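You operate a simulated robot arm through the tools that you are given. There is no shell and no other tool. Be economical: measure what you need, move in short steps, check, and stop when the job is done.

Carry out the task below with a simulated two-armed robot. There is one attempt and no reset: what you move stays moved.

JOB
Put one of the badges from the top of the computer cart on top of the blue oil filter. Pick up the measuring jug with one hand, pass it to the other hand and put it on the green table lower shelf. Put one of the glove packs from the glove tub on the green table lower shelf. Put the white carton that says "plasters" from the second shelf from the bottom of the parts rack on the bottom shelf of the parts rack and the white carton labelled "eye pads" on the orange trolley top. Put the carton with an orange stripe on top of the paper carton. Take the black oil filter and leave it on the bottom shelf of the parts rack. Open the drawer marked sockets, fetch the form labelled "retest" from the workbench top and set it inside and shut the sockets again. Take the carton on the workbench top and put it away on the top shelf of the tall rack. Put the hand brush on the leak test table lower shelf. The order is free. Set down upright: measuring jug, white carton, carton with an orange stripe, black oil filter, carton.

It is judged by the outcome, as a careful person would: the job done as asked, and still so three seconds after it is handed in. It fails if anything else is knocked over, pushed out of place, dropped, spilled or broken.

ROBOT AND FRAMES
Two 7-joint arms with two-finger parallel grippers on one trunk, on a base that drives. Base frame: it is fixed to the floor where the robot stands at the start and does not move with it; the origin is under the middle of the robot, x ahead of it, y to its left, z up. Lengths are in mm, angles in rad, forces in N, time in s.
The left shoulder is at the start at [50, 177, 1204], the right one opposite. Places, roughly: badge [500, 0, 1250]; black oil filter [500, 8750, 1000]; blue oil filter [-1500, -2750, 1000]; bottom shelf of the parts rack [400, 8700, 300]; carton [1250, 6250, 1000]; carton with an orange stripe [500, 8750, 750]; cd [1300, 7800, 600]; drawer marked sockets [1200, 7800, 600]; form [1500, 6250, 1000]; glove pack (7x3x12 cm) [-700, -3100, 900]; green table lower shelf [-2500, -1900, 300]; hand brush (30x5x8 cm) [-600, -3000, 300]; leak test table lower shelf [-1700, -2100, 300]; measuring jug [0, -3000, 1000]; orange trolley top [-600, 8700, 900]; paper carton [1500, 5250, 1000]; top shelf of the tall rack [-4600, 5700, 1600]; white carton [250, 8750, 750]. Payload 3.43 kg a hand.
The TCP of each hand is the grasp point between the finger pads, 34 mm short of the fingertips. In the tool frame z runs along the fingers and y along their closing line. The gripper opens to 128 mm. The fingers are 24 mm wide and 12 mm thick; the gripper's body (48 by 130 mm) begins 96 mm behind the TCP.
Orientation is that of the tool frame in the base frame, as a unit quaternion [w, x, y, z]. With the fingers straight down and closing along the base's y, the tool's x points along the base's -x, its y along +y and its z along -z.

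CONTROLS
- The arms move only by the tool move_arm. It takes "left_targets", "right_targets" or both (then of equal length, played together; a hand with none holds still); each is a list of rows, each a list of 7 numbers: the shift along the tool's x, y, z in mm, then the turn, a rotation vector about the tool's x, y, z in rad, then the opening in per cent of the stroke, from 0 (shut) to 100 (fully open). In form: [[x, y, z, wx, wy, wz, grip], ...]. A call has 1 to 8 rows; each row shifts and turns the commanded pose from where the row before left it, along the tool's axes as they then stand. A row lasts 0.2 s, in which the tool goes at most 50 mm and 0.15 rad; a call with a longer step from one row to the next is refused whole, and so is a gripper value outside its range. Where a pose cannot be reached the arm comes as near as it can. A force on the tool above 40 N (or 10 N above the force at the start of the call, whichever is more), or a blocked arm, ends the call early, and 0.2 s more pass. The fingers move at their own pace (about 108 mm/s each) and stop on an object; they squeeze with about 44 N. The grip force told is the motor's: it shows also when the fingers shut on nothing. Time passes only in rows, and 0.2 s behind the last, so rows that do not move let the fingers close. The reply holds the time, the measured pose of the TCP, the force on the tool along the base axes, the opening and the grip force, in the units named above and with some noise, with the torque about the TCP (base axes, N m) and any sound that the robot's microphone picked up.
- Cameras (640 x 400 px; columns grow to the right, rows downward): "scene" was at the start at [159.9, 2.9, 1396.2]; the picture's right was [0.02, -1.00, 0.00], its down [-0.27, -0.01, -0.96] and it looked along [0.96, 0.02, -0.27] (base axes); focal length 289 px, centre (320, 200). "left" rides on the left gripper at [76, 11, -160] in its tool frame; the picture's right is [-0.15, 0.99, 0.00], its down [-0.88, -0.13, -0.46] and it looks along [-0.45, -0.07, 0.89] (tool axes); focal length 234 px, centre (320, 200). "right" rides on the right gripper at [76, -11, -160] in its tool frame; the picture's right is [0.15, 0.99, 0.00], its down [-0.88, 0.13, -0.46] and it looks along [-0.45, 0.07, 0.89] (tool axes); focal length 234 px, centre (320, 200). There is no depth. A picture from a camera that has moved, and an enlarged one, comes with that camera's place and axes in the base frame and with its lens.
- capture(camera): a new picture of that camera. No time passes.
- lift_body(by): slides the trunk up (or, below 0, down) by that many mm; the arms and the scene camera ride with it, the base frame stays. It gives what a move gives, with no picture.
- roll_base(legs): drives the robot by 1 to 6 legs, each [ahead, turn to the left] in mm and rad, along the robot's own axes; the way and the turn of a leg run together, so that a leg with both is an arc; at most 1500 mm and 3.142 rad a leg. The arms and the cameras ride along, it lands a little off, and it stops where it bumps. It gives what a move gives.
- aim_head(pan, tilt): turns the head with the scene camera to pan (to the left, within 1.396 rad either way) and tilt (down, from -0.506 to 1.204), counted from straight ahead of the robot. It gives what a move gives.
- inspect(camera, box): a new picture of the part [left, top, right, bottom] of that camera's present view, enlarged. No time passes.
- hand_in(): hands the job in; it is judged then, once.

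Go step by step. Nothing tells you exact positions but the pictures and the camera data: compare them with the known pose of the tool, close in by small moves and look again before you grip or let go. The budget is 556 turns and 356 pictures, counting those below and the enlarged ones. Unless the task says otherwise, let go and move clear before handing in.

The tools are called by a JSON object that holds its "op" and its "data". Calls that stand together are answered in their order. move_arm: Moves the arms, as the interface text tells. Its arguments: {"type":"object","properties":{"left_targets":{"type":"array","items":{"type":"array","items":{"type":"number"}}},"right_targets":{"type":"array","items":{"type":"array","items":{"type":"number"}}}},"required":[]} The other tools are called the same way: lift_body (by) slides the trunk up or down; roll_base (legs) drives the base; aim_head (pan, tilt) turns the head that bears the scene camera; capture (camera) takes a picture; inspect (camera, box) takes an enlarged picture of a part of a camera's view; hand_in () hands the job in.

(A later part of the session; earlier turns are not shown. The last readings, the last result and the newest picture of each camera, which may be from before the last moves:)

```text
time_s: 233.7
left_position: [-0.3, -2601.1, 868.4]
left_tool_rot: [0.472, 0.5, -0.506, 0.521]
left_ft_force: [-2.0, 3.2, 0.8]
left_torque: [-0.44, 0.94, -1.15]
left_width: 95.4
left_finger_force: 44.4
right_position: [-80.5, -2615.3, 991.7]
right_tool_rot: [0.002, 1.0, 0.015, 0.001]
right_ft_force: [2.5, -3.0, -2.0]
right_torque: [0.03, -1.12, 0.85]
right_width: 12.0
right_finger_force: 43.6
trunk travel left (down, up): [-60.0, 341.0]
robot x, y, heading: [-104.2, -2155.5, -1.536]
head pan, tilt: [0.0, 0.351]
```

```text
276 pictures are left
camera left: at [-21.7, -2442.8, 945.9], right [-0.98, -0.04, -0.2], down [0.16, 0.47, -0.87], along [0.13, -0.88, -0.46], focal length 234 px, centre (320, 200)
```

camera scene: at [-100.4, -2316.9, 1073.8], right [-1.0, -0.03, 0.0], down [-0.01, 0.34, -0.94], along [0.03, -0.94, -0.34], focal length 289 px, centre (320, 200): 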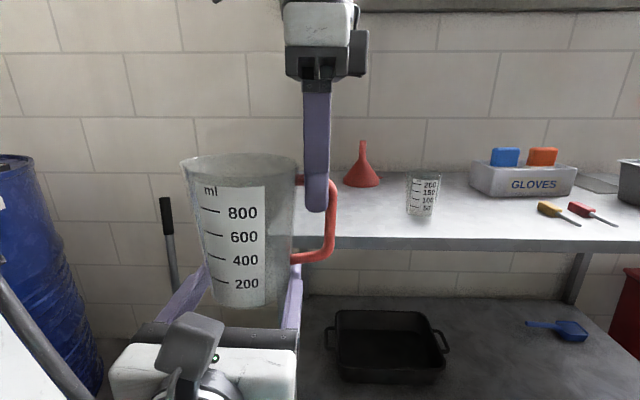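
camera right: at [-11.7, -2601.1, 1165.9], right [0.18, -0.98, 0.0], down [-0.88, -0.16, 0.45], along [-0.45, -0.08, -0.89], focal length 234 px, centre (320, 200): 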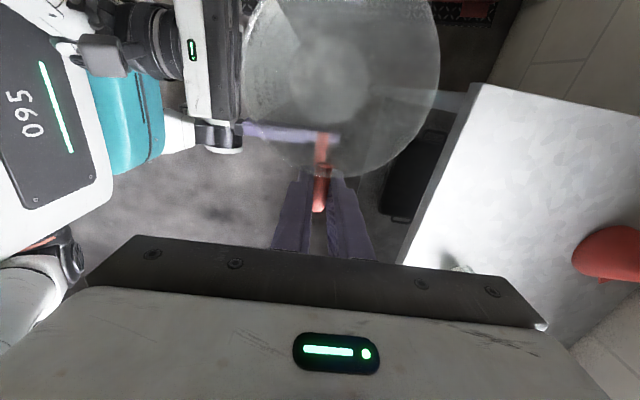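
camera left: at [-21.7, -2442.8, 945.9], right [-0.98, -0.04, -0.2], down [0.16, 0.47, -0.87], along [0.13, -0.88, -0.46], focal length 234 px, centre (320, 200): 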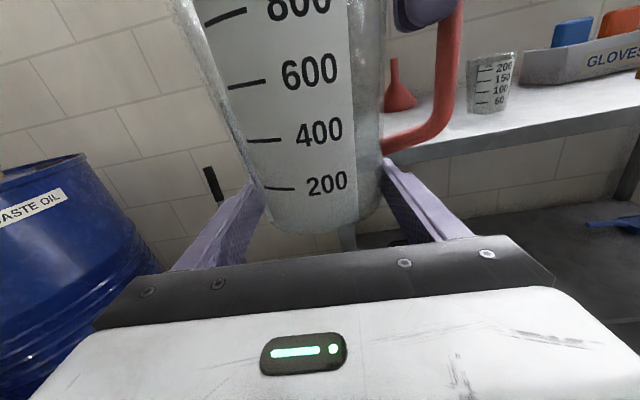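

Left has the jug and forces are balanced. Releasing the right hand and lifting it away.

{"op": "move_arm", "data": {"right_targets": [[0, 0, 0, 0, 0, 0, 20], [0, 0, 0, 0, 0, 0, 40], [0, 0, -30, 0, 0, 0, 40], [-10, 0, -40, 0, 0, 0, 40], [-40, -20, 0, 0, 0, 0, 40], [-40, -20, 0, 0, 0, 0, 40]]}}

{"op": "capture", "data": {"camera": "left"}}

{"op": "capture", "data": {"camera": "scene"}}

```text
time_s: 235.1
left_position: [-0.7, -2602.4, 868.1]
left_tool_rot: [0.472, 0.498, -0.508, 0.52]
left_ft_force: [-0.7, 0.8, 0.6]
left_torque: [0.05, 0.01, -0.05]
left_width: 95.9
left_finger_force: 43.8
right_position: [-175.1, -2567.9, 1035.1]
right_tool_rot: [0.002, 1.0, 0.016, 0.002]
right_ft_force: [-0.8, 0.2, -0.2]
right_torque: [0.01, 0.02, 0.0]
right_width: 51.3
right_finger_force: 0.0
right hand out of reach, approached as far as the arm can: row 4
trunk travel left (down, up): [-60.0, 341.0]
robot x, y, heading: [-100.2, -2154.5, -1.54]
head pan, tilt: [0.0, 0.351]
```

```text
275 pictures are left
camera left: at [-22.7, -2442.6, 945.7], right [-0.98, -0.03, -0.21], down [0.16, 0.47, -0.86], along [0.13, -0.88, -0.46], focal length 234 px, centre (320, 200)
```

left: 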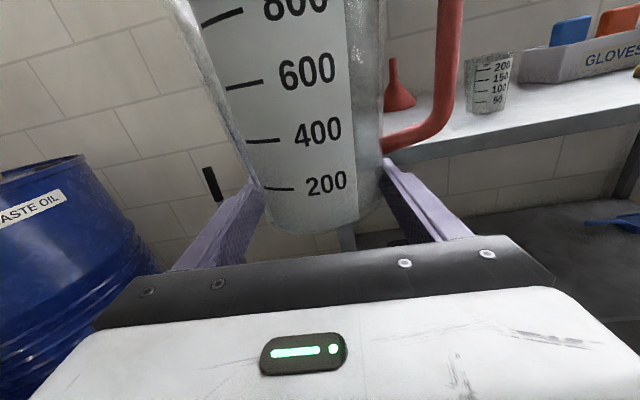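

```text
274 pictures are left
camera scene: at [-100.5, -2316.8, 1073.8], right [-1.0, -0.03, 0.0], down [-0.01, 0.34, -0.94], along [0.03, -0.94, -0.34], focal length 289 px, centre (320, 200)
```

scene: 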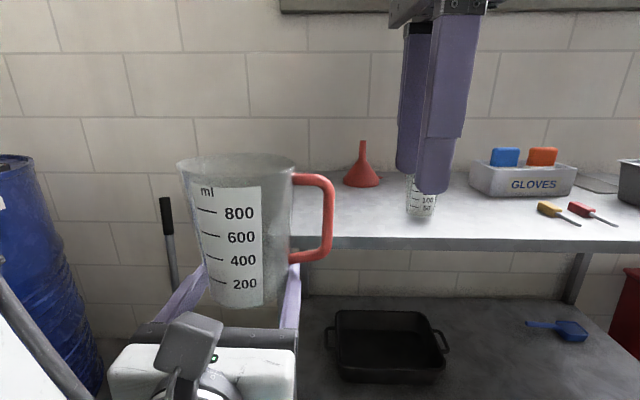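

The left hand holds the jug. Next, the blue glove pack: top at about (-584, -3124, 935). I'll raise the trunk so the jug clears everything, and line the right hand up.

{"op": "lift_body", "data": {"by": 270}}

{"op": "roll_base", "data": {"legs": [[0, -0.79], [540, 0], [0, 0.76]]}}

{"op": "aim_head", "data": {"pan": -0.1, "tilt": 0.65}}

{"op": "capture", "data": {"camera": "scene"}}

{"op": "capture", "data": {"camera": "right"}}

```text
time_s: 237.9
left_position: [-1.4, -2602.2, 1139.1]
left_tool_rot: [0.472, 0.498, -0.509, 0.52]
left_ft_force: [-0.6, -0.2, -2.4]
left_torque: [-0.01, -0.01, -0.01]
left_width: 95.2
left_finger_force: 44.0
right_position: [-174.8, -2567.0, 1306.2]
right_tool_rot: [0.002, 1.0, 0.016, 0.002]
right_ft_force: [0.1, 0.4, -0.2]
right_torque: [0.01, 0.0, 0.01]
right_width: 51.3
right_finger_force: 0.0
trunk travel left (down, up): [-330.0, 71.0]
robot x, y, heading: [-104.7, -2153.2, -1.542]
head pan, tilt: [0.0, 0.351]
```

```text
time_s: 243.2
left_position: [-720.1, -2936.9, 1137.4]
left_tool_rot: [-0.635, -0.264, 0.661, -0.299]
left_ft_force: [0.5, 0.1, -0.6]
left_torque: [-0.01, -0.01, -0.04]
left_width: 95.7
left_finger_force: 44.1
right_position: [-819.2, -2788.0, 1305.1]
right_tool_rot: [0.001, 0.929, -0.369, 0.002]
right_ft_force: [0.1, -0.4, -0.2]
right_torque: [0.0, 0.0, 0.0]
right_width: 51.0
right_finger_force: 0.0
trunk travel left (down, up): [-330.0, 71.0]
robot x, y, heading: [-475.3, -2546.9, -2.325]
head pan, tilt: [0.0, 0.351]
stopped in leg 2: the robot was blocked; the commanded pose is now the measured one
```

```text
time_s: 244.0
left_position: [-721.9, -2936.8, 1137.3]
left_tool_rot: [-0.635, -0.264, 0.661, -0.299]
left_ft_force: [-0.4, 0.1, -1.6]
left_torque: [0.02, -0.01, -0.02]
left_width: 95.8
left_finger_force: 44.2
right_position: [-819.8, -2789.0, 1304.8]
right_tool_rot: [0.003, 0.929, -0.369, 0.001]
right_ft_force: [0.4, 0.9, 0.0]
right_torque: [0.01, -0.03, 0.01]
right_width: 51.2
right_finger_force: 0.1
trunk travel left (down, up): [-330.0, 71.0]
robot x, y, heading: [-474.5, -2549.1, -2.327]
head pan, tilt: [-0.099, 0.649]
```

```text
273 pictures are left
camera scene: at [-592.3, -2656.6, 1316.8], right [-0.66, 0.75, 0.0], down [0.46, 0.4, -0.8], along [-0.6, -0.52, -0.6], focal length 289 px, centre (320, 200)
```

scene: 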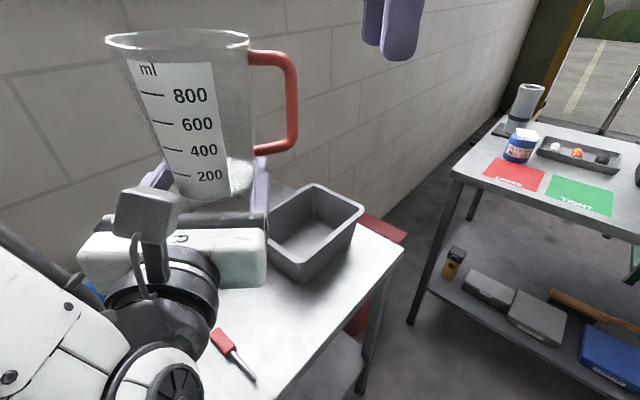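

```text
272 pictures are left
camera right: at [-756.9, -2832.6, 1464.9], right [-0.57, -0.82, 0.0], down [-0.73, 0.51, 0.45], along [-0.37, 0.26, -0.89], focal length 234 px, centre (320, 200)
```

right: 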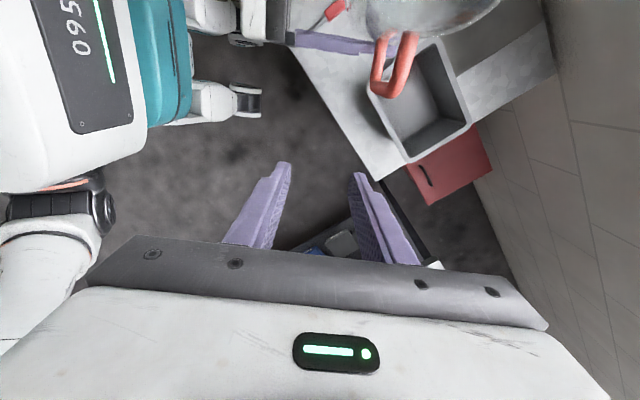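

The base bumped near the table edge on the diagonal. I'll back off slightly, square up to the table and re-measure.

{"op": "roll_base", "data": {"legs": [[-60, 0], [0, 0.757]]}}

{"op": "capture", "data": {"camera": "scene"}}

{"op": "capture", "data": {"camera": "right"}}

```text
time_s: 247.0
left_position: [-345.7, -2956.4, 1137.1]
left_tool_rot: [-0.48, -0.491, 0.516, -0.513]
left_ft_force: [0.0, -0.5, -0.5]
left_torque: [0.0, -0.03, -0.01]
left_width: 95.5
left_finger_force: 44.2
right_position: [-519.0, -2917.1, 1304.3]
right_tool_rot: [0.002, 1.0, 0.001, 0.001]
right_ft_force: [0.9, -0.8, 0.0]
right_torque: [-0.01, 0.03, 0.0]
right_width: 51.0
right_finger_force: 0.1
trunk travel left (down, up): [-330.0, 71.0]
robot x, y, heading: [-437.5, -2503.9, -1.571]
head pan, tilt: [-0.099, 0.649]
```

```text
271 pictures are left
camera scene: at [-446.1, -2661.9, 1316.7], right [-1.0, 0.1, 0.0], down [0.06, 0.6, -0.8], along [-0.08, -0.79, -0.6], focal length 289 px, centre (320, 200)
```

scene: 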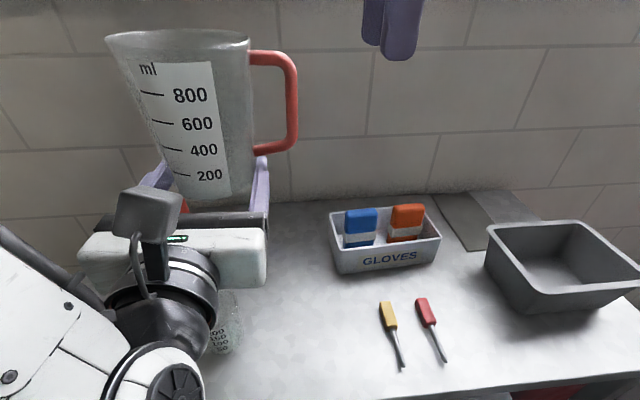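

```text
270 pictures are left
camera right: at [-444.5, -2905.3, 1465.0], right [0.15, -0.99, 0.0], down [-0.88, -0.13, 0.45], along [-0.45, -0.07, -0.89], focal length 234 px, centre (320, 200)
```

right: 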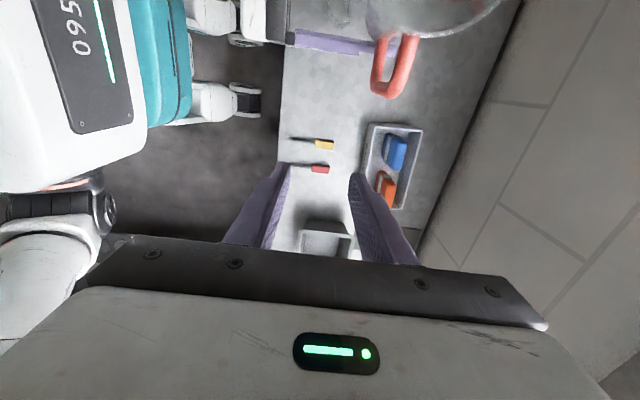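

Blue pack top is at about (-568, -3105, 935). I'll nose forward 25 mm and bring the right hand above it.

{"op": "roll_base", "data": {"legs": [[25, 0]]}}

{"op": "move_arm", "data": {"right_targets": [[-6, 20, 37, 0, 0, 0, 45], [-6, 20, 37, 0, 0, 0, 45], [-6, 20, 37, 0, 0, 0, 45], [-6, 20, 37, 0, 0, 0, 45], [-6, 20, 37, 0, 0, 0, 45], [-6, 20, 37, 0, 0, 0, 45], [-6, 20, 37, 0, 0, 0, 45], [-6, 20, 37, 0, 0, 0, 45]]}}

{"op": "capture", "data": {"camera": "right"}}

{"op": "capture", "data": {"camera": "scene"}}

```text
time_s: 247.8
left_position: [-347.1, -2982.2, 1137.9]
left_tool_rot: [-0.48, -0.49, 0.517, -0.512]
left_ft_force: [-0.1, 0.6, -0.9]
left_torque: [0.02, -0.01, 0.0]
left_width: 95.4
left_finger_force: 44.4
right_position: [-518.8, -2942.7, 1304.6]
right_tool_rot: [0.001, 1.0, 0.001, 0.002]
right_ft_force: [-0.5, -0.4, -0.4]
right_torque: [0.03, 0.02, 0.01]
right_width: 51.2
right_finger_force: 0.1
trunk travel left (down, up): [-330.0, 71.0]
robot x, y, heading: [-435.9, -2532.0, -1.565]
head pan, tilt: [-0.099, 0.649]
```

```text
time_s: 249.6
left_position: [-347.3, -2982.6, 1137.5]
left_tool_rot: [-0.479, -0.491, 0.516, -0.513]
left_ft_force: [-0.6, -0.2, -1.4]
left_torque: [0.0, 0.0, -0.02]
left_width: 95.4
left_finger_force: 44.2
right_position: [-565.0, -3105.1, 1012.0]
right_tool_rot: [0.002, 1.0, 0.001, 0.002]
right_ft_force: [1.0, 0.1, -0.4]
right_torque: [0.04, 0.01, 0.01]
right_width: 57.7
right_finger_force: 0.1
trunk travel left (down, up): [-330.0, 71.0]
robot x, y, heading: [-432.2, -2529.2, -1.568]
head pan, tilt: [-0.099, 0.649]
```

```text
269 pictures are left
camera right: at [-490.2, -3093.1, 1170.0], right [0.15, -0.99, 0.0], down [-0.88, -0.13, 0.45], along [-0.45, -0.07, -0.89], focal length 234 px, centre (320, 200)
```

right: 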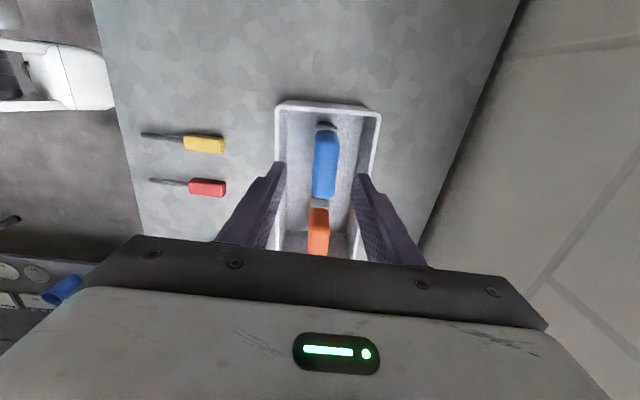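

```text
268 pictures are left
camera scene: at [-446.4, -2687.5, 1316.7], right [-1.0, 0.1, 0.0], down [0.06, 0.6, -0.8], along [-0.08, -0.79, -0.61], focal length 289 px, centre (320, 200)
```

scene: 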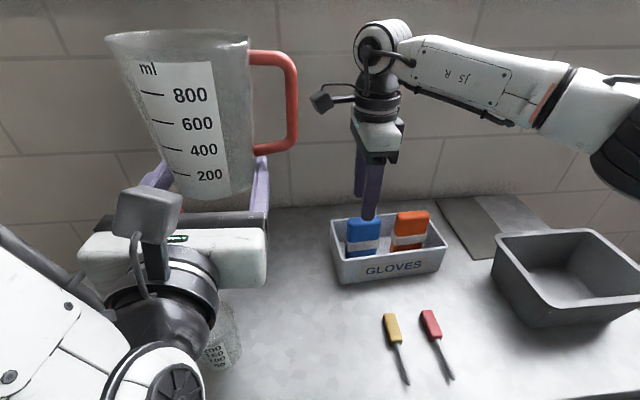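

{"op": "move_arm", "data": {"right_targets": [[0, 5, 30, 0, 0, 0, 45], [0, 0, 30, 0, 0, 0, 45], [0, 0, 20, 0, 0, 0, 45], [0, 0, 0, 0, 0, 0, 0], [0, 0, 0, 0, 0, 0, 0], [0, 0, 0, 0, 0, 0, 0]]}}

{"op": "capture", "data": {"camera": "right"}}

```text
time_s: 251.0
left_position: [-347.7, -2981.8, 1137.6]
left_tool_rot: [-0.48, -0.491, 0.516, -0.513]
left_ft_force: [0.9, -0.5, -1.9]
left_torque: [0.06, -0.01, 0.0]
left_width: 95.3
left_finger_force: 43.5
right_position: [-565.6, -3109.1, 929.9]
right_tool_rot: [0.002, 1.0, 0.001, 0.001]
right_ft_force: [0.6, 0.0, 0.8]
right_torque: [0.02, 0.0, -0.03]
right_width: 25.1
right_finger_force: 43.8
trunk travel left (down, up): [-330.0, 71.0]
robot x, y, heading: [-435.5, -2529.4, -1.568]
head pan, tilt: [-0.099, 0.649]
```

```text
267 pictures are left
camera right: at [-491.0, -3097.8, 1089.6], right [0.15, -0.99, 0.0], down [-0.88, -0.13, 0.45], along [-0.45, -0.07, -0.89], focal length 234 px, centre (320, 200)
```

right: 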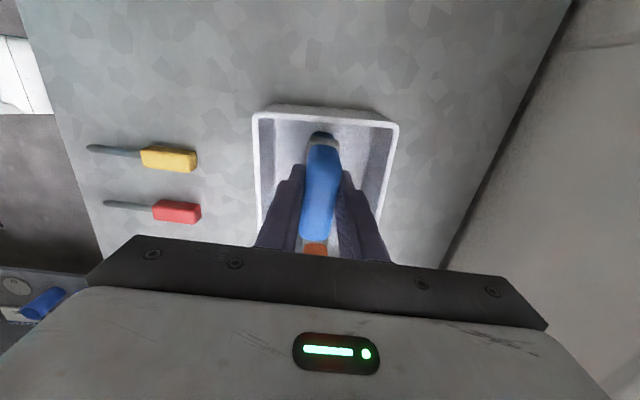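

Gripped at 25 mm. Lifting the pack straight out of the tub.

{"op": "move_arm", "data": {"right_targets": [[0, 0, -30, 0, 0, 0, 0], [0, 0, -40, 0, 0, 0, 0], [0, 0, -45, 0, 0, 0, 0], [0, 0, -45, 0, 0, 0, 0]]}}

{"op": "capture", "data": {"camera": "scene"}}

```text
time_s: 252.0
left_position: [-346.7, -2981.3, 1139.2]
left_tool_rot: [-0.48, -0.49, 0.517, -0.513]
left_ft_force: [0.2, 0.1, -1.7]
left_torque: [0.05, -0.03, -0.03]
left_width: 95.5
left_finger_force: 44.1
right_position: [-565.4, -3108.3, 1092.3]
right_tool_rot: [0.002, 1.0, 0.002, 0.002]
right_ft_force: [-0.1, -0.2, -0.5]
right_torque: [-0.02, 0.01, -0.01]
right_width: 25.3
right_finger_force: 44.0
trunk travel left (down, up): [-330.0, 71.0]
robot x, y, heading: [-435.7, -2532.9, -1.567]
head pan, tilt: [-0.099, 0.649]
```

```text
266 pictures are left
camera scene: at [-445.9, -2686.6, 1316.8], right [-1.0, 0.1, 0.0], down [0.06, 0.6, -0.8], along [-0.08, -0.79, -0.6], focal length 289 px, centre (320, 200)
```

scene: 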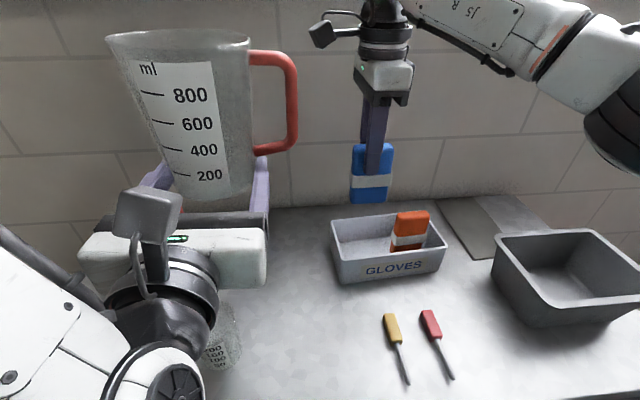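

Glove pack held. I'll draw the right arm in and back away, then drive around to the green table.

{"op": "move_arm", "data": {"right_targets": [[0, -40, -20, 0, 0, 0, 0], [0, -40, -25, 0, 0, 0, 0], [0, -40, -25, 0, 0, 0, 0], [-10, -40, -25, 0, 0, 0, 0], [-10, -40, -20, 0, 0, 0, 0]]}}

{"op": "roll_base", "data": {"legs": [[-630, 0], [0, -2.84], [1450, 0], [300, 0], [0, 1.3]]}}

{"op": "capture", "data": {"camera": "scene"}}

```text
time_s: 253.2
left_position: [-347.9, -2980.8, 1138.5]
left_tool_rot: [-0.479, -0.491, 0.516, -0.514]
left_ft_force: [0.5, 0.6, -1.5]
left_torque: [0.04, -0.04, 0.02]
left_width: 95.4
left_finger_force: 44.3
right_position: [-587.4, -2905.7, 1203.3]
right_tool_rot: [0.002, 1.0, 0.001, 0.002]
right_ft_force: [0.0, 0.0, -0.9]
right_torque: [-0.04, 0.04, -0.02]
right_width: 25.2
right_finger_force: 44.0
trunk travel left (down, up): [-330.0, 71.0]
robot x, y, heading: [-433.4, -2531.7, -1.572]
head pan, tilt: [-0.099, 0.649]
```

```text
time_s: 275.1
left_position: [-1350.0, -294.7, 1136.9]
left_tool_rot: [-0.702, 0.033, 0.711, -0.01]
left_ft_force: [0.3, 0.8, -2.3]
left_torque: [0.01, -0.01, 0.01]
left_width: 95.4
left_finger_force: 43.4
right_position: [-1266.3, -57.0, 1203.6]
right_tool_rot: [-0.002, -0.694, 0.72, 0.0]
right_ft_force: [-0.1, -0.1, -1.2]
right_torque: [-0.03, 0.01, -0.03]
right_width: 25.1
right_finger_force: 44.0
trunk travel left (down, up): [-330.0, 71.0]
robot x, y, heading: [-892.4, -224.2, 3.108]
head pan, tilt: [-0.099, 0.649]
```

```text
265 pictures are left
camera scene: at [-1055.7, -209.6, 1316.7], right [0.13, 0.99, 0.0], down [0.6, -0.08, -0.8], along [-0.79, 0.11, -0.6], focal length 289 px, centre (320, 200)
```

scene: 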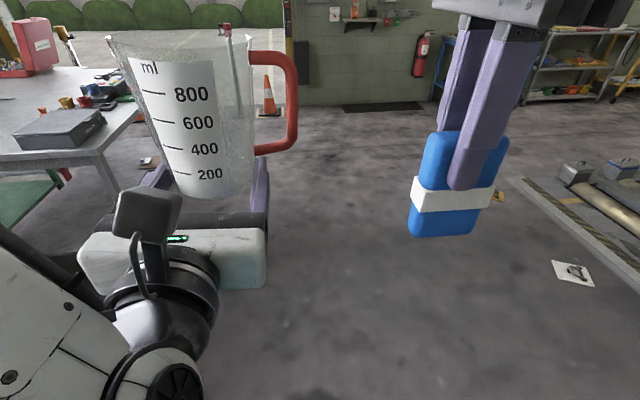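

{"op": "roll_base", "data": {"legs": [[0, 0.05], [1450, 0], [1450, 0], [0, 1.55], [1300, 0]]}}

{"op": "aim_head", "data": {"pan": 0.0, "tilt": 0.4}}

{"op": "capture", "data": {"camera": "scene"}}

```text
time_s: 298.1
left_position: [-3687.8, -1883.6, 1136.9]
left_tool_rot: [0.474, 0.494, -0.514, 0.517]
left_ft_force: [-0.1, -0.1, -1.4]
left_torque: [0.05, -0.03, 0.06]
left_width: 95.6
left_finger_force: 43.7
right_position: [-3928.2, -1809.6, 1203.0]
right_tool_rot: [0.002, 1.0, 0.005, 0.002]
right_ft_force: [0.0, 0.5, -0.4]
right_torque: [-0.01, -0.1, 0.02]
right_width: 25.1
right_finger_force: 44.1
trunk travel left (down, up): [-330.0, 71.0]
robot x, y, heading: [-3780.7, -1432.4, -1.565]
head pan, tilt: [-0.099, 0.649]
stopped in leg 5: the robot was blocked; the commanded pose is now the measured one
```

```text
time_s: 298.9
left_position: [-3684.9, -1883.2, 1136.2]
left_tool_rot: [0.474, 0.494, -0.514, 0.517]
left_ft_force: [0.4, -0.2, 0.1]
left_torque: [0.02, -0.06, -0.01]
left_width: 95.3
left_finger_force: 44.2
right_position: [-3925.2, -1810.0, 1203.2]
right_tool_rot: [0.0, 1.0, 0.005, 0.002]
right_ft_force: [-0.1, -0.8, -0.6]
right_torque: [-0.01, 0.01, -0.02]
right_width: 25.1
right_finger_force: 44.3
trunk travel left (down, up): [-330.0, 71.0]
robot x, y, heading: [-3781.6, -1432.1, -1.563]
head pan, tilt: [0.0, 0.4]
```

```text
264 pictures are left
camera scene: at [-3782.5, -1595.2, 1339.2], right [-1.0, -0.01, 0.0], down [0.0, 0.39, -0.92], along [0.01, -0.92, -0.39], focal length 289 px, centre (320, 200)
```

scene: 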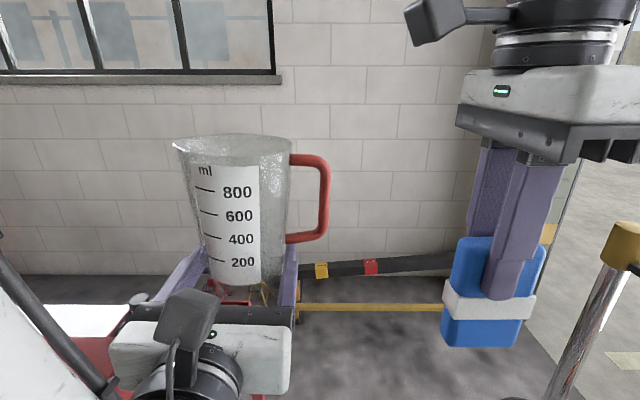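

Something blocked me. I'll look to the left (red toolbox) and the right (post).

{"op": "aim_head", "data": {"pan": 0.9, "tilt": 0.75}}

{"op": "capture", "data": {"camera": "scene"}}

{"op": "aim_head", "data": {"pan": -0.9, "tilt": 0.75}}

{"op": "capture", "data": {"camera": "scene"}}

```text
time_s: 300.1
left_position: [-3687.2, -1885.2, 1136.3]
left_tool_rot: [0.476, 0.495, -0.512, 0.516]
left_ft_force: [0.6, 1.0, -1.7]
left_torque: [-0.02, 0.01, 0.02]
left_width: 95.5
left_finger_force: 44.3
right_position: [-3925.8, -1809.4, 1201.6]
right_tool_rot: [0.001, 1.0, 0.005, 0.002]
right_ft_force: [0.3, -0.2, -1.0]
right_torque: [-0.01, -0.01, -0.02]
right_width: 25.0
right_finger_force: 44.0
trunk travel left (down, up): [-330.0, 71.0]
robot x, y, heading: [-3779.0, -1428.3, -1.565]
head pan, tilt: [0.901, 0.75]
```

```text
263 pictures are left
camera scene: at [-3717.8, -1553.6, 1308.2], right [-0.62, -0.79, 0.0], down [-0.54, 0.42, -0.73], along [0.58, -0.45, -0.68], focal length 289 px, centre (320, 200)
```

scene: 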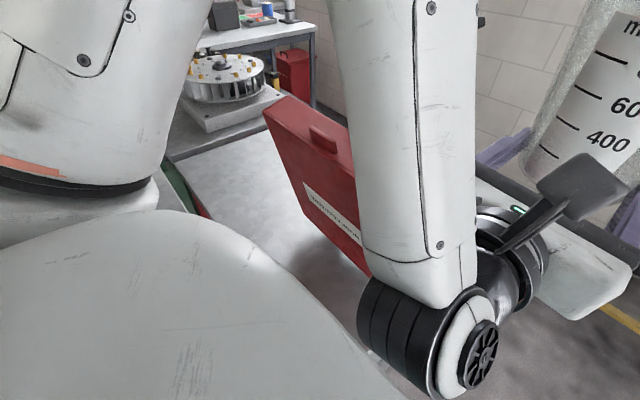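

```text
time_s: 301.9
left_position: [-3687.4, -1883.7, 1137.7]
left_tool_rot: [0.475, 0.495, -0.513, 0.516]
left_ft_force: [-0.1, -0.1, -1.2]
left_torque: [0.01, 0.0, 0.01]
left_width: 95.4
left_finger_force: 43.6
right_position: [-3926.9, -1810.0, 1202.4]
right_tool_rot: [0.001, 1.0, 0.006, 0.003]
right_ft_force: [-0.3, 1.1, -1.0]
right_torque: [0.0, 0.01, -0.02]
right_width: 25.0
right_finger_force: 43.4
trunk travel left (down, up): [-330.0, 71.0]
robot x, y, heading: [-3777.2, -1434.2, -1.564]
head pan, tilt: [-0.901, 0.75]
```

```text
262 pictures are left
camera scene: at [-3847.6, -1554.5, 1308.1], right [-0.63, 0.78, 0.0], down [0.53, 0.43, -0.73], along [-0.57, -0.46, -0.68], focal length 289 px, centre (320, 200)
```

scene: 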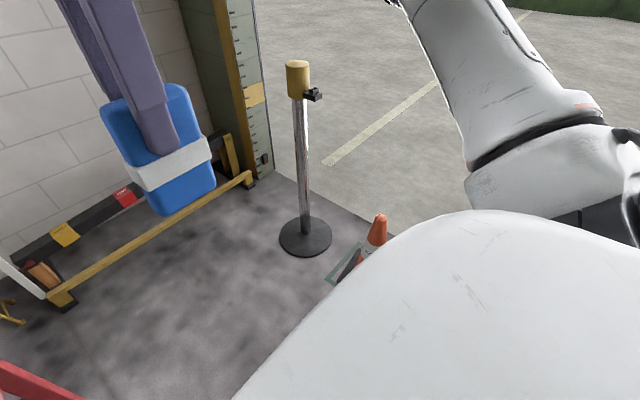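

The left elbow touched near the red toolbox. The cones are far enough west, so I'll back off and take a line 300 mm further west.

{"op": "roll_base", "data": {"legs": [[-300, 0], [0, -0.7], [520, 0], [0, 0.7]]}}

{"op": "aim_head", "data": {"pan": 0.9, "tilt": 0.45}}

{"op": "capture", "data": {"camera": "scene"}}

```text
time_s: 310.2
left_position: [-3999.4, -1988.4, 1137.1]
left_tool_rot: [0.469, 0.501, -0.507, 0.522]
left_ft_force: [0.0, 0.4, -2.0]
left_torque: [0.02, 0.01, -0.02]
left_width: 95.3
left_finger_force: 43.9
right_position: [-4239.8, -1919.5, 1203.2]
right_tool_rot: [0.001, 1.0, 0.018, 0.003]
right_ft_force: [0.7, 0.0, -0.5]
right_torque: [0.03, 0.02, -0.04]
right_width: 24.9
right_finger_force: 44.1
trunk travel left (down, up): [-330.0, 71.0]
robot x, y, heading: [-4106.3, -1536.6, -1.536]
head pan, tilt: [-0.901, 0.75]
```

```text
time_s: 312.0
left_position: [-3998.0, -1988.9, 1136.5]
left_tool_rot: [0.469, 0.5, -0.508, 0.522]
left_ft_force: [0.4, 0.1, -1.4]
left_torque: [-0.01, -0.03, 0.01]
left_width: 95.5
left_finger_force: 43.8
right_position: [-4240.9, -1919.3, 1201.5]
right_tool_rot: [0.001, 1.0, 0.019, 0.002]
right_ft_force: [-0.4, -0.5, 0.1]
right_torque: [-0.01, -0.03, 0.0]
right_width: 24.8
right_finger_force: 44.2
trunk travel left (down, up): [-330.0, 71.0]
robot x, y, heading: [-4105.6, -1536.4, -1.535]
head pan, tilt: [0.901, 0.45]
```

```text
261 pictures are left
camera scene: at [-4031.7, -1663.6, 1334.6], right [-0.6, -0.8, 0.0], down [-0.35, 0.26, -0.9], along [0.72, -0.54, -0.44], focal length 289 px, centre (320, 200)
```

scene: 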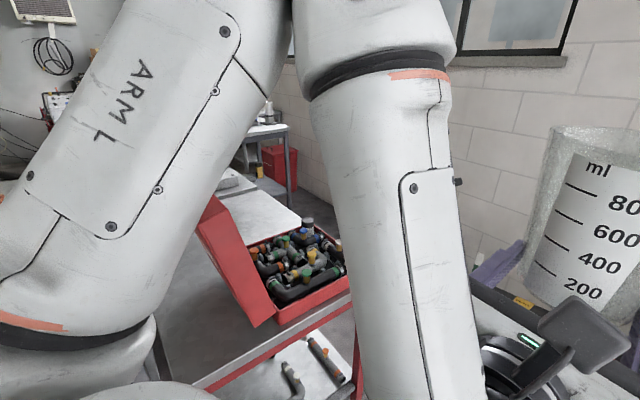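

The toolbox hasn't moved. Continuing south and turning into the corridor.

{"op": "roll_base", "data": {"legs": [[830, 0], [0, 1.3]]}}

{"op": "aim_head", "data": {"pan": 0.0, "tilt": 0.5}}

{"op": "capture", "data": {"camera": "scene"}}

```text
time_s: 319.7
left_position: [-3610.6, -2370.0, 1136.4]
left_tool_rot: [0.047, 0.707, -0.09, 0.7]
left_ft_force: [0.5, 0.3, -1.3]
left_torque: [0.01, 0.03, 0.01]
left_width: 95.4
left_finger_force: 43.8
right_position: [-3734.1, -2587.7, 1201.6]
right_tool_rot: [-0.001, 0.775, 0.632, 0.001]
right_ft_force: [0.1, 0.4, -0.5]
right_torque: [0.0, -0.03, 0.0]
right_width: 25.2
right_finger_force: 44.1
trunk travel left (down, up): [-330.0, 71.0]
robot x, y, heading: [-4068.2, -2369.0, -0.207]
head pan, tilt: [0.901, 0.45]
```

```text
time_s: 320.9
left_position: [-3610.6, -2369.7, 1137.3]
left_tool_rot: [0.047, 0.707, -0.09, 0.7]
left_ft_force: [0.9, 0.1, -2.0]
left_torque: [0.03, 0.03, 0.0]
left_width: 95.5
left_finger_force: 44.3
right_position: [-3734.3, -2587.8, 1202.9]
right_tool_rot: [0.0, 0.775, 0.632, 0.001]
right_ft_force: [-0.4, -0.7, -1.1]
right_torque: [-0.01, -0.02, -0.03]
right_width: 25.3
right_finger_force: 43.7
trunk travel left (down, up): [-330.0, 71.0]
robot x, y, heading: [-4073.5, -2361.9, -0.206]
head pan, tilt: [0.0, 0.499]
```

```text
260 pictures are left
camera scene: at [-3917.3, -2397.3, 1330.1], right [-0.21, -0.98, 0.0], down [-0.47, 0.1, -0.88], along [0.86, -0.18, -0.48], focal length 289 px, centre (320, 200)
```

scene: 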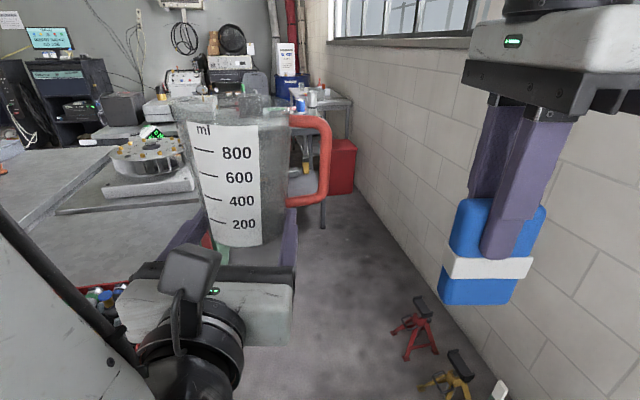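

Corridor looks passable along y≈-2500, with axle stands near the wall. Driving in.

{"op": "roll_base", "data": {"legs": [[750, 0], [0, 0.2], [830, 0]]}}

{"op": "aim_head", "data": {"pan": 1.2, "tilt": 0.7}}

{"op": "capture", "data": {"camera": "scene"}}

```text
time_s: 329.7
left_position: [-2062.3, -2413.0, 1137.5]
left_tool_rot: [-0.032, 0.713, -0.012, 0.701]
left_ft_force: [-0.2, 0.4, -1.7]
left_torque: [0.01, 0.03, 0.0]
left_width: 95.4
left_finger_force: 44.4
right_position: [-2134.4, -2653.3, 1203.3]
right_tool_rot: [-0.001, 0.7, 0.714, 0.002]
right_ft_force: [0.5, -0.3, -0.3]
right_torque: [0.0, -0.02, -0.02]
right_width: 25.0
right_finger_force: 43.9
trunk travel left (down, up): [-330.0, 71.0]
robot x, y, heading: [-2512.4, -2511.4, 0.014]
head pan, tilt: [0.0, 0.499]
```

```text
time_s: 331.1
left_position: [-2063.0, -2413.5, 1137.2]
left_tool_rot: [-0.032, 0.713, -0.011, 0.701]
left_ft_force: [0.8, -0.2, -1.5]
left_torque: [0.02, -0.03, 0.0]
left_width: 95.3
left_finger_force: 43.9
right_position: [-2134.2, -2655.1, 1202.1]
right_tool_rot: [-0.001, 0.7, 0.714, 0.002]
right_ft_force: [-0.4, 0.8, -1.2]
right_torque: [0.01, 0.03, 0.03]
right_width: 25.1
right_finger_force: 44.2
trunk travel left (down, up): [-330.0, 71.0]
robot x, y, heading: [-2516.9, -2511.9, 0.016]
head pan, tilt: [1.201, 0.7]
```

```text
259 pictures are left
camera scene: at [-2416.5, -2430.0, 1312.4], right [0.94, -0.35, 0.0], down [-0.22, -0.6, -0.77], along [0.27, 0.72, -0.64], focal length 289 px, centre (320, 200)
```

scene: 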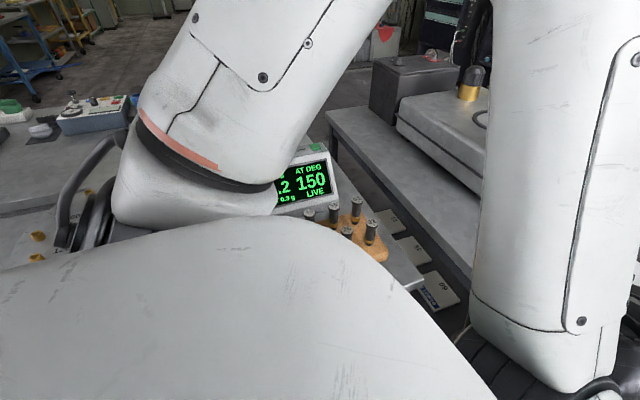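

{"op": "lift_body", "data": {"by": 70}}

{"op": "roll_base", "data": {"legs": [[0, 0.8]]}}

{"op": "aim_head", "data": {"pan": 0.4, "tilt": 0.6}}

{"op": "capture", "data": {"camera": "scene"}}

```text
time_s: 332.2
left_position: [-2062.0, -2414.0, 1207.4]
left_tool_rot: [-0.031, 0.713, -0.011, 0.701]
left_ft_force: [-0.8, -0.1, -1.1]
left_torque: [0.04, 0.02, 0.01]
left_width: 95.2
left_finger_force: 44.0
right_position: [-2134.5, -2654.1, 1271.9]
right_tool_rot: [0.0, 0.7, 0.714, 0.002]
right_ft_force: [-1.1, -0.2, -1.9]
right_torque: [0.0, 0.01, 0.0]
right_width: 25.1
right_finger_force: 43.6
trunk travel left (down, up): [-400.0, 1.0]
robot x, y, heading: [-2511.9, -2511.2, 0.02]
head pan, tilt: [1.201, 0.7]
```

```text
time_s: 334.7
left_position: [-2272.9, -2118.0, 1206.3]
left_tool_rot: [-0.305, 0.66, 0.27, 0.631]
left_ft_force: [0.2, 0.4, -1.3]
left_torque: [0.01, 0.01, 0.03]
left_width: 95.4
left_finger_force: 44.4
right_position: [-2149.4, -2336.6, 1271.6]
right_tool_rot: [-0.001, 0.362, 0.932, 0.002]
right_ft_force: [-0.8, 0.0, -0.7]
right_torque: [-0.04, -0.02, 0.02]
right_width: 24.9
right_finger_force: 43.9
trunk travel left (down, up): [-400.0, 1.0]
robot x, y, heading: [-2514.3, -2509.4, 0.824]
head pan, tilt: [1.201, 0.7]
```

```text
time_s: 335.8
left_position: [-2273.2, -2118.8, 1207.4]
left_tool_rot: [-0.305, 0.66, 0.27, 0.631]
left_ft_force: [0.6, 0.8, -1.7]
left_torque: [0.01, 0.01, 0.01]
left_width: 95.3
left_finger_force: 44.0
right_position: [-2149.2, -2336.6, 1272.7]
right_tool_rot: [-0.002, 0.362, 0.932, 0.001]
right_ft_force: [-0.2, 0.0, 0.1]
right_torque: [-0.01, 0.05, 0.01]
right_width: 25.0
right_finger_force: 44.2
trunk travel left (down, up): [-400.0, 1.0]
robot x, y, heading: [-2514.4, -2512.2, 0.829]
head pan, tilt: [0.4, 0.6]
```

```text
258 pictures are left
camera scene: at [-2438.8, -2376.0, 1391.0], right [0.94, -0.34, 0.0], down [-0.19, -0.53, -0.82], along [0.28, 0.78, -0.57], focal length 289 px, centre (320, 200)
```

scene: 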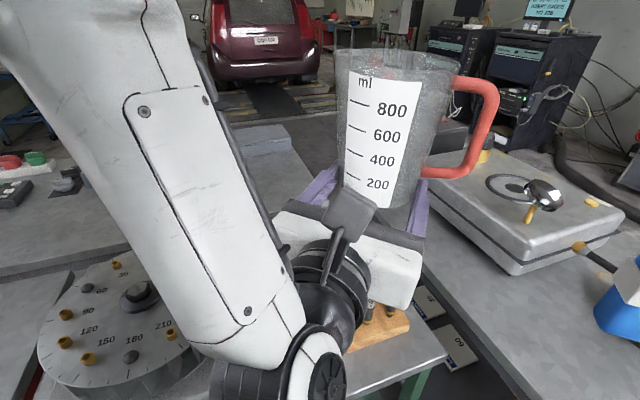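

The green table's south edge is near y=-2182. I'll face north and back toward the wall so I can lower both hands in front of the table.

{"op": "roll_base", "data": {"legs": [[0, 0.742], [-260, 0]]}}

{"op": "lift_body", "data": {"by": -300}}

{"op": "aim_head", "data": {"pan": -0.2, "tilt": 0.6}}

{"op": "capture", "data": {"camera": "scene"}}

```text
time_s: 339.7
left_position: [-2603.2, -2315.9, 1207.6]
left_tool_rot: [0.515, -0.515, -0.493, -0.476]
left_ft_force: [0.0, 1.0, -0.9]
left_torque: [-0.03, 0.0, -0.01]
left_width: 95.0
left_finger_force: 44.2
right_position: [-2364.9, -2392.7, 1272.3]
right_tool_rot: [-0.002, -0.003, 1.0, 0.001]
right_ft_force: [-0.3, -0.4, -0.5]
right_torque: [0.01, 0.05, -0.01]
right_width: 25.3
right_finger_force: 44.3
trunk travel left (down, up): [-400.0, 1.0]
robot x, y, heading: [-2513.5, -2767.1, 1.571]
head pan, tilt: [0.4, 0.6]
```

```text
time_s: 342.7
left_position: [-2604.5, -2317.3, 908.0]
left_tool_rot: [-0.514, 0.516, 0.492, 0.477]
left_ft_force: [0.5, -0.4, -2.0]
left_torque: [-0.03, -0.01, -0.01]
left_width: 95.1
left_finger_force: 43.6
right_position: [-2363.6, -2391.9, 972.2]
right_tool_rot: [-0.001, -0.003, 1.0, 0.001]
right_ft_force: [0.8, 0.0, 0.6]
right_torque: [0.01, 0.01, -0.03]
right_width: 25.0
right_finger_force: 44.0
trunk travel left (down, up): [-100.0, 301.0]
robot x, y, heading: [-2512.8, -2769.6, 1.574]
head pan, tilt: [0.4, 0.6]
```

```text
time_s: 343.7
left_position: [-2602.7, -2315.5, 906.3]
left_tool_rot: [-0.514, 0.515, 0.493, 0.477]
left_ft_force: [-0.4, -0.2, -2.4]
left_torque: [-0.03, 0.02, -0.01]
left_width: 95.1
left_finger_force: 43.9
right_position: [-2363.7, -2392.1, 971.6]
right_tool_rot: [-0.002, -0.003, 1.0, 0.0]
right_ft_force: [0.3, -0.4, -0.4]
right_torque: [0.0, -0.01, -0.01]
right_width: 25.0
right_finger_force: 44.5
trunk travel left (down, up): [-100.0, 301.0]
robot x, y, heading: [-2510.5, -2769.3, 1.574]
head pan, tilt: [-0.201, 0.6]
```

```text
257 pictures are left
camera scene: at [-2498.6, -2610.7, 1091.0], right [0.98, -0.2, 0.0], down [-0.11, -0.55, -0.82], along [0.16, 0.81, -0.57], focal length 289 px, centre (320, 200)
```

scene: 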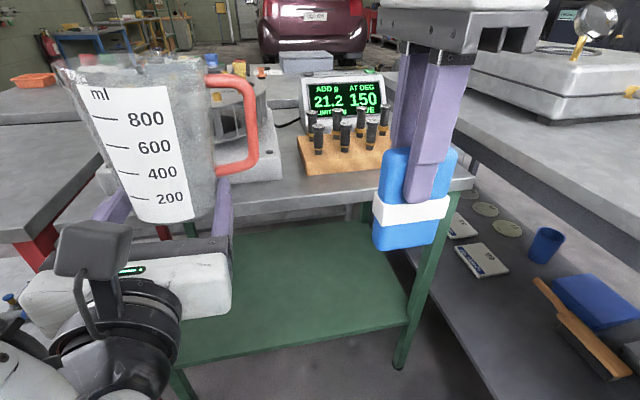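

The green lower shelf is empty and reachable. I'll lower the trunk fully and then the left hand.

{"op": "lift_body", "data": {"by": -100}}

{"op": "move_arm", "data": {"left_targets": [[-40, 0, 0, 0, 0, 0, 40], [-40, 0, 0, 0, 0, 0, 40], [-40, 0, 0, 0, 0, 0, 40], [-40, 0, 0, 0, 0, 0, 40]]}}

```text
time_s: 345.0
left_position: [-2604.5, -2314.8, 806.4]
left_tool_rot: [0.515, -0.515, -0.493, -0.476]
left_ft_force: [0.4, 0.2, -2.1]
left_torque: [-0.02, 0.02, 0.01]
left_width: 95.3
left_finger_force: 43.6
right_position: [-2363.5, -2392.2, 871.7]
right_tool_rot: [-0.002, -0.003, 1.0, 0.001]
right_ft_force: [-0.7, 0.6, -0.8]
right_torque: [-0.02, 0.02, 0.01]
right_width: 25.1
right_finger_force: 44.3
trunk travel left (down, up): [0.0, 401.0]
robot x, y, heading: [-2513.6, -2766.7, 1.574]
head pan, tilt: [-0.201, 0.6]
```

```text
time_s: 346.0
left_position: [-2603.1, -2304.1, 661.8]
left_tool_rot: [-0.514, 0.515, 0.494, 0.476]
left_ft_force: [0.6, -0.1, -0.8]
left_torque: [-0.04, 0.01, 0.0]
left_width: 95.2
left_finger_force: 44.1
left hand out of reach, approached as far as the arm can: row 4
right_position: [-2364.8, -2392.4, 870.8]
right_tool_rot: [-0.002, -0.002, 1.0, 0.0]
right_ft_force: [-0.7, -0.1, 0.1]
right_torque: [-0.01, 0.0, 0.0]
right_width: 25.2
right_finger_force: 43.8
trunk travel left (down, up): [0.0, 401.0]
robot x, y, heading: [-2512.3, -2766.7, 1.572]
head pan, tilt: [-0.201, 0.6]
```

The horizontal hand can't go lower than about z=660. I'll test how far down it can go with the hand pitched nose-down (the jug is empty).

{"op": "move_arm", "data": {"left_targets": [[0, 0, 0, 0, -0.15, 0, 40], [0, 0, 0, 0, -0.15, 0, 40], [-38, 0, 12, 0, 0, 0, 40], [-38, 0, 12, 0, 0, 0, 40], [-38, 0, 12, 0, 0, 0, 40], [-38, 0, 12, 0, 0, 0, 40], [-38, 0, 12, 0, 0, 0, 40], [-38, 0, 12, 0, 0, 0, 40]]}}

```text
time_s: 347.8
left_position: [-2556.8, -2308.7, 468.7]
left_tool_rot: [-0.435, 0.58, 0.567, 0.39]
left_ft_force: [-0.6, 0.2, -1.0]
left_torque: [-0.04, 0.01, 0.02]
left_width: 95.4
left_finger_force: 44.1
left hand out of reach, approached as far as the arm can: row 6, 7, 8
right_position: [-2364.9, -2392.1, 871.4]
right_tool_rot: [-0.001, -0.002, 1.0, 0.001]
right_ft_force: [-0.2, -0.4, -0.1]
right_torque: [-0.03, -0.02, 0.01]
right_width: 25.1
right_finger_force: 44.1
trunk travel left (down, up): [0.0, 401.0]
robot x, y, heading: [-2513.3, -2768.6, 1.573]
head pan, tilt: [-0.201, 0.6]
```

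A pitch of about 0.5 rad would reach the shelf, so I'll re-grip the jug that way later. First I'll place the glove pack with the right hand, keeping the jug low.

{"op": "move_arm", "data": {"right_targets": [[-20, 0, 40, 0, 0, 0, 0], [-20, 0, 40, 0, 0, 0, 0], [-20, 10, 40, 0, 0, 0, 0], [-10, 20, 40, 0, 0, 0, 0], [0, 20, 40, 0, 0, 0, 0], [0, 20, 40, 0, 0, 0, 0], [0, 20, 40, 0, 0, 0, 0], [0, 20, 40, 0, 0, 0, 0]]}}

{"op": "move_arm", "data": {"right_targets": [[0, 0, 42, 0, 0, 0, 0], [0, 0, 42, 0, 0, 0, 0], [0, 0, 38, 0, 0, 0, 0]]}}

{"op": "capture", "data": {"camera": "scene"}}

```text
time_s: 349.6
left_position: [-2556.6, -2307.2, 468.6]
left_tool_rot: [-0.436, 0.58, 0.569, 0.388]
left_ft_force: [0.0, -0.2, -2.5]
left_torque: [-0.06, -0.03, 0.0]
left_width: 95.2
left_finger_force: 44.3
right_position: [-2297.5, -2281.2, 554.1]
right_tool_rot: [-0.001, -0.003, 1.0, 0.001]
right_ft_force: [0.4, -0.8, 0.2]
right_torque: [0.0, 0.0, -0.03]
right_width: 25.3
right_finger_force: 43.9
trunk travel left (down, up): [0.0, 401.0]
robot x, y, heading: [-2511.8, -2768.6, 1.574]
head pan, tilt: [-0.201, 0.6]
```

```text
time_s: 350.4
left_position: [-2556.0, -2308.0, 467.9]
left_tool_rot: [-0.436, 0.58, 0.568, 0.389]
left_ft_force: [0.6, 0.6, -1.2]
left_torque: [-0.04, 0.03, 0.04]
left_width: 95.0
left_finger_force: 44.2
right_position: [-2297.3, -2282.8, 428.8]
right_tool_rot: [-0.002, -0.002, 1.0, 0.001]
right_ft_force: [0.5, 0.1, 0.0]
right_torque: [0.01, 0.02, -0.01]
right_width: 25.2
right_finger_force: 43.7
trunk travel left (down, up): [0.0, 401.0]
robot x, y, heading: [-2514.9, -2767.3, 1.573]
head pan, tilt: [-0.201, 0.6]
```

```text
256 pictures are left
camera scene: at [-2498.6, -2610.8, 991.0], right [0.98, -0.2, 0.0], down [-0.11, -0.55, -0.83], along [0.16, 0.81, -0.56], focal length 289 px, centre (320, 200)
```

scene: 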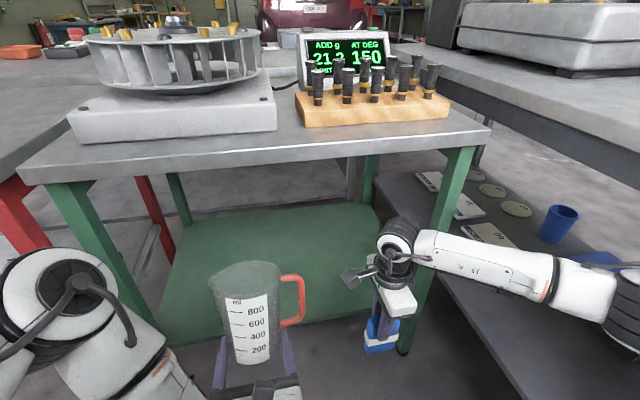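

The right elbow would hit the table's leg there. I'll bring the right hand nearer the middle, stretch it forward and shift the jug left.

{"op": "move_arm", "data": {"left_targets": [[0, -30, 0, 0, 0, 0, 40], [0, -30, 0, 0, 0, 0, 40], [0, 0, 0, 0, 0, 0, 40], [0, 0, 0, 0, 0, 0, 40]], "right_targets": [[0, 30, -6, 0, 0, 0, 0], [30, 25, 0, 0, 0, 0, 0], [35, 20, 0, 0, 0, 0, 0], [35, 0, 0, 0, 0, 0, 0]]}}

{"op": "capture", "data": {"camera": "scene"}}

```text
time_s: 351.4
left_position: [-2579.0, -2313.4, 499.0]
left_tool_rot: [-0.436, 0.58, 0.567, 0.391]
left_ft_force: [0.1, 0.4, -0.8]
left_torque: [-0.04, 0.03, 0.05]
left_width: 95.2
left_finger_force: 43.4
left hand out of reach, approached as far as the arm can: row 1, 2
right_position: [-2395.9, -2207.0, 436.9]
right_tool_rot: [-0.002, -0.001, 1.0, 0.001]
right_ft_force: [0.0, -1.2, -0.8]
right_torque: [0.01, -0.03, 0.0]
right_width: 25.1
right_finger_force: 43.8
trunk travel left (down, up): [0.0, 401.0]
robot x, y, heading: [-2508.1, -2766.5, 1.573]
head pan, tilt: [-0.201, 0.6]
```

```text
255 pictures are left
camera scene: at [-2498.4, -2610.7, 991.0], right [0.98, -0.2, 0.0], down [-0.11, -0.55, -0.82], along [0.16, 0.81, -0.57], focal length 289 px, centre (320, 200)
```

scene: 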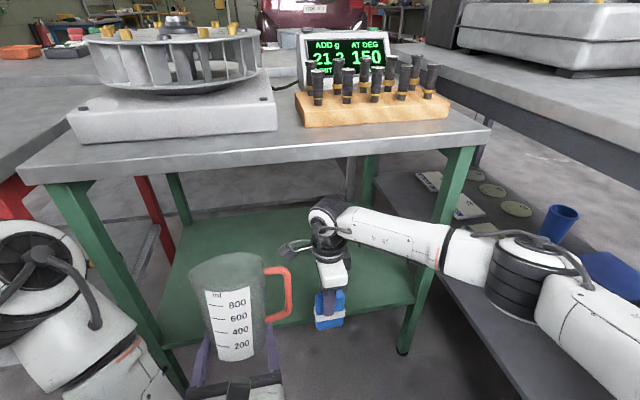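

Before choosing, I'll test how high the left hand can lift the jug with the trunk low.

{"op": "move_arm", "data": {"left_targets": [[38, 0, -12, 0, 0, 0, 40], [38, 0, -12, 0, 0, 0, 40], [38, 0, -12, 0, 0, 0, 40], [38, 0, -12, 0, 0, 0, 40], [38, 0, -12, 0, 0, 0, 40], [0, 0, 0, 0, 0.15, 0, 40], [0, 0, 0, 0, 0.15, 0, 40], [40, 0, 0, 0, 0, 0, 40]]}}

{"op": "move_arm", "data": {"left_targets": [[45, 0, 0, 0, 0, 0, 40], [45, 0, 0, 0, 0, 0, 40], [45, 0, 0, 0, 0, 0, 40], [45, 0, 0, 0, 0, 0, 40], [45, 0, 0, 0, 0, 0, 40], [45, 0, 0, 0, 0, 0, 40]]}}

```text
time_s: 353.2
left_position: [-2565.3, -2311.5, 737.9]
left_tool_rot: [0.516, -0.515, -0.492, -0.476]
left_ft_force: [0.4, 0.6, -1.8]
left_torque: [-0.01, -0.01, 0.01]
left_width: 95.4
left_finger_force: 43.9
right_position: [-2396.8, -2208.2, 436.4]
right_tool_rot: [-0.002, -0.003, 1.0, 0.002]
right_ft_force: [0.2, 0.4, -1.3]
right_torque: [0.0, -0.01, 0.0]
right_width: 25.2
right_finger_force: 43.8
trunk travel left (down, up): [0.0, 401.0]
robot x, y, heading: [-2513.5, -2769.0, 1.574]
head pan, tilt: [-0.201, 0.6]
```

```text
time_s: 354.6
left_position: [-2547.6, -2304.6, 1006.1]
left_tool_rot: [-0.515, 0.515, 0.493, 0.476]
left_ft_force: [0.6, 0.4, -1.2]
left_torque: [0.0, 0.0, 0.01]
left_width: 95.4
left_finger_force: 43.7
right_position: [-2396.7, -2208.4, 437.5]
right_tool_rot: [-0.001, -0.003, 1.0, 0.001]
right_ft_force: [-0.1, 0.1, -1.3]
right_torque: [0.01, -0.02, -0.01]
right_width: 24.9
right_finger_force: 43.8
trunk travel left (down, up): [0.0, 401.0]
robot x, y, heading: [-2510.8, -2767.2, 1.573]
head pan, tilt: [-0.201, 0.6]
```

It lifts high with no limit. I'll raise the jug further, then yaw to place the glove pack.

{"op": "move_arm", "data": {"left_targets": [[40, 0, 0, 0, 0, 0, 40], [40, 0, 0, 0, 0, 0, 40]]}}

{"op": "capture", "data": {"camera": "scene"}}

```text
time_s: 355.2
left_position: [-2544.6, -2301.8, 1080.2]
left_tool_rot: [-0.516, 0.516, 0.495, 0.471]
left_ft_force: [0.2, -0.4, -1.2]
left_torque: [-0.05, 0.02, 0.0]
left_width: 95.5
left_finger_force: 44.2
right_position: [-2397.5, -2207.6, 436.8]
right_tool_rot: [-0.001, -0.002, 1.0, 0.001]
right_ft_force: [-0.2, 0.0, -0.1]
right_torque: [-0.01, -0.02, 0.0]
right_width: 25.0
right_finger_force: 43.6
trunk travel left (down, up): [0.0, 401.0]
robot x, y, heading: [-2510.8, -2765.9, 1.568]
head pan, tilt: [-0.201, 0.6]
```

```text
254 pictures are left
camera scene: at [-2492.9, -2609.1, 1001.3], right [0.97, -0.25, 0.0], down [-0.12, -0.45, -0.88], along [0.22, 0.86, -0.47], focal length 289 px, centre (320, 200)
```

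scene: 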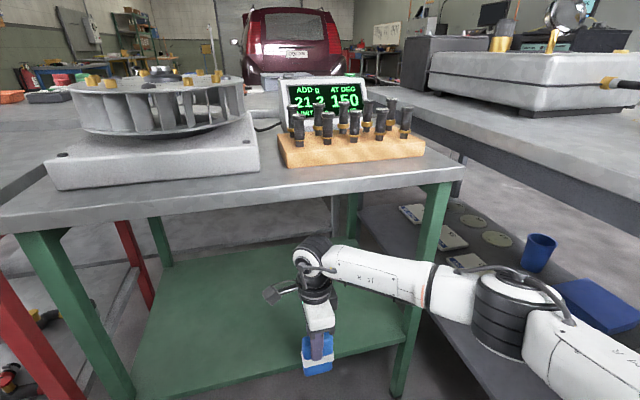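

The left arm seems to nudge the head. I'll lower it slightly again.

{"op": "move_arm", "data": {"left_targets": [[-40, 0, 0, 0, 0, 0, 40], [-20, 0, 0, 0, 0, 0, 40]]}}

{"op": "capture", "data": {"camera": "scene"}}

```text
time_s: 355.8
left_position: [-2545.6, -2306.6, 1027.0]
left_tool_rot: [-0.514, 0.515, 0.49, 0.479]
left_ft_force: [-1.8, 0.0, -1.5]
left_torque: [-0.05, -0.02, -0.01]
left_width: 95.6
left_finger_force: 44.3
right_position: [-2397.1, -2206.8, 437.5]
right_tool_rot: [-0.001, -0.003, 1.0, 0.001]
right_ft_force: [0.5, 0.5, 0.0]
right_torque: [0.02, 0.02, 0.01]
right_width: 25.0
right_finger_force: 44.0
trunk travel left (down, up): [0.0, 401.0]
robot x, y, heading: [-2512.0, -2769.9, 1.572]
head pan, tilt: [-0.201, 0.6]
```

```text
253 pictures are left
camera scene: at [-2498.4, -2610.7, 991.0], right [0.98, -0.2, 0.0], down [-0.11, -0.55, -0.83], along [0.16, 0.81, -0.56], focal length 289 px, centre (320, 200)
```

scene: 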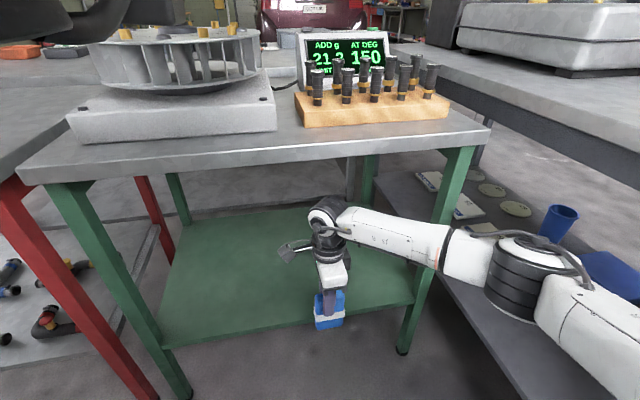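

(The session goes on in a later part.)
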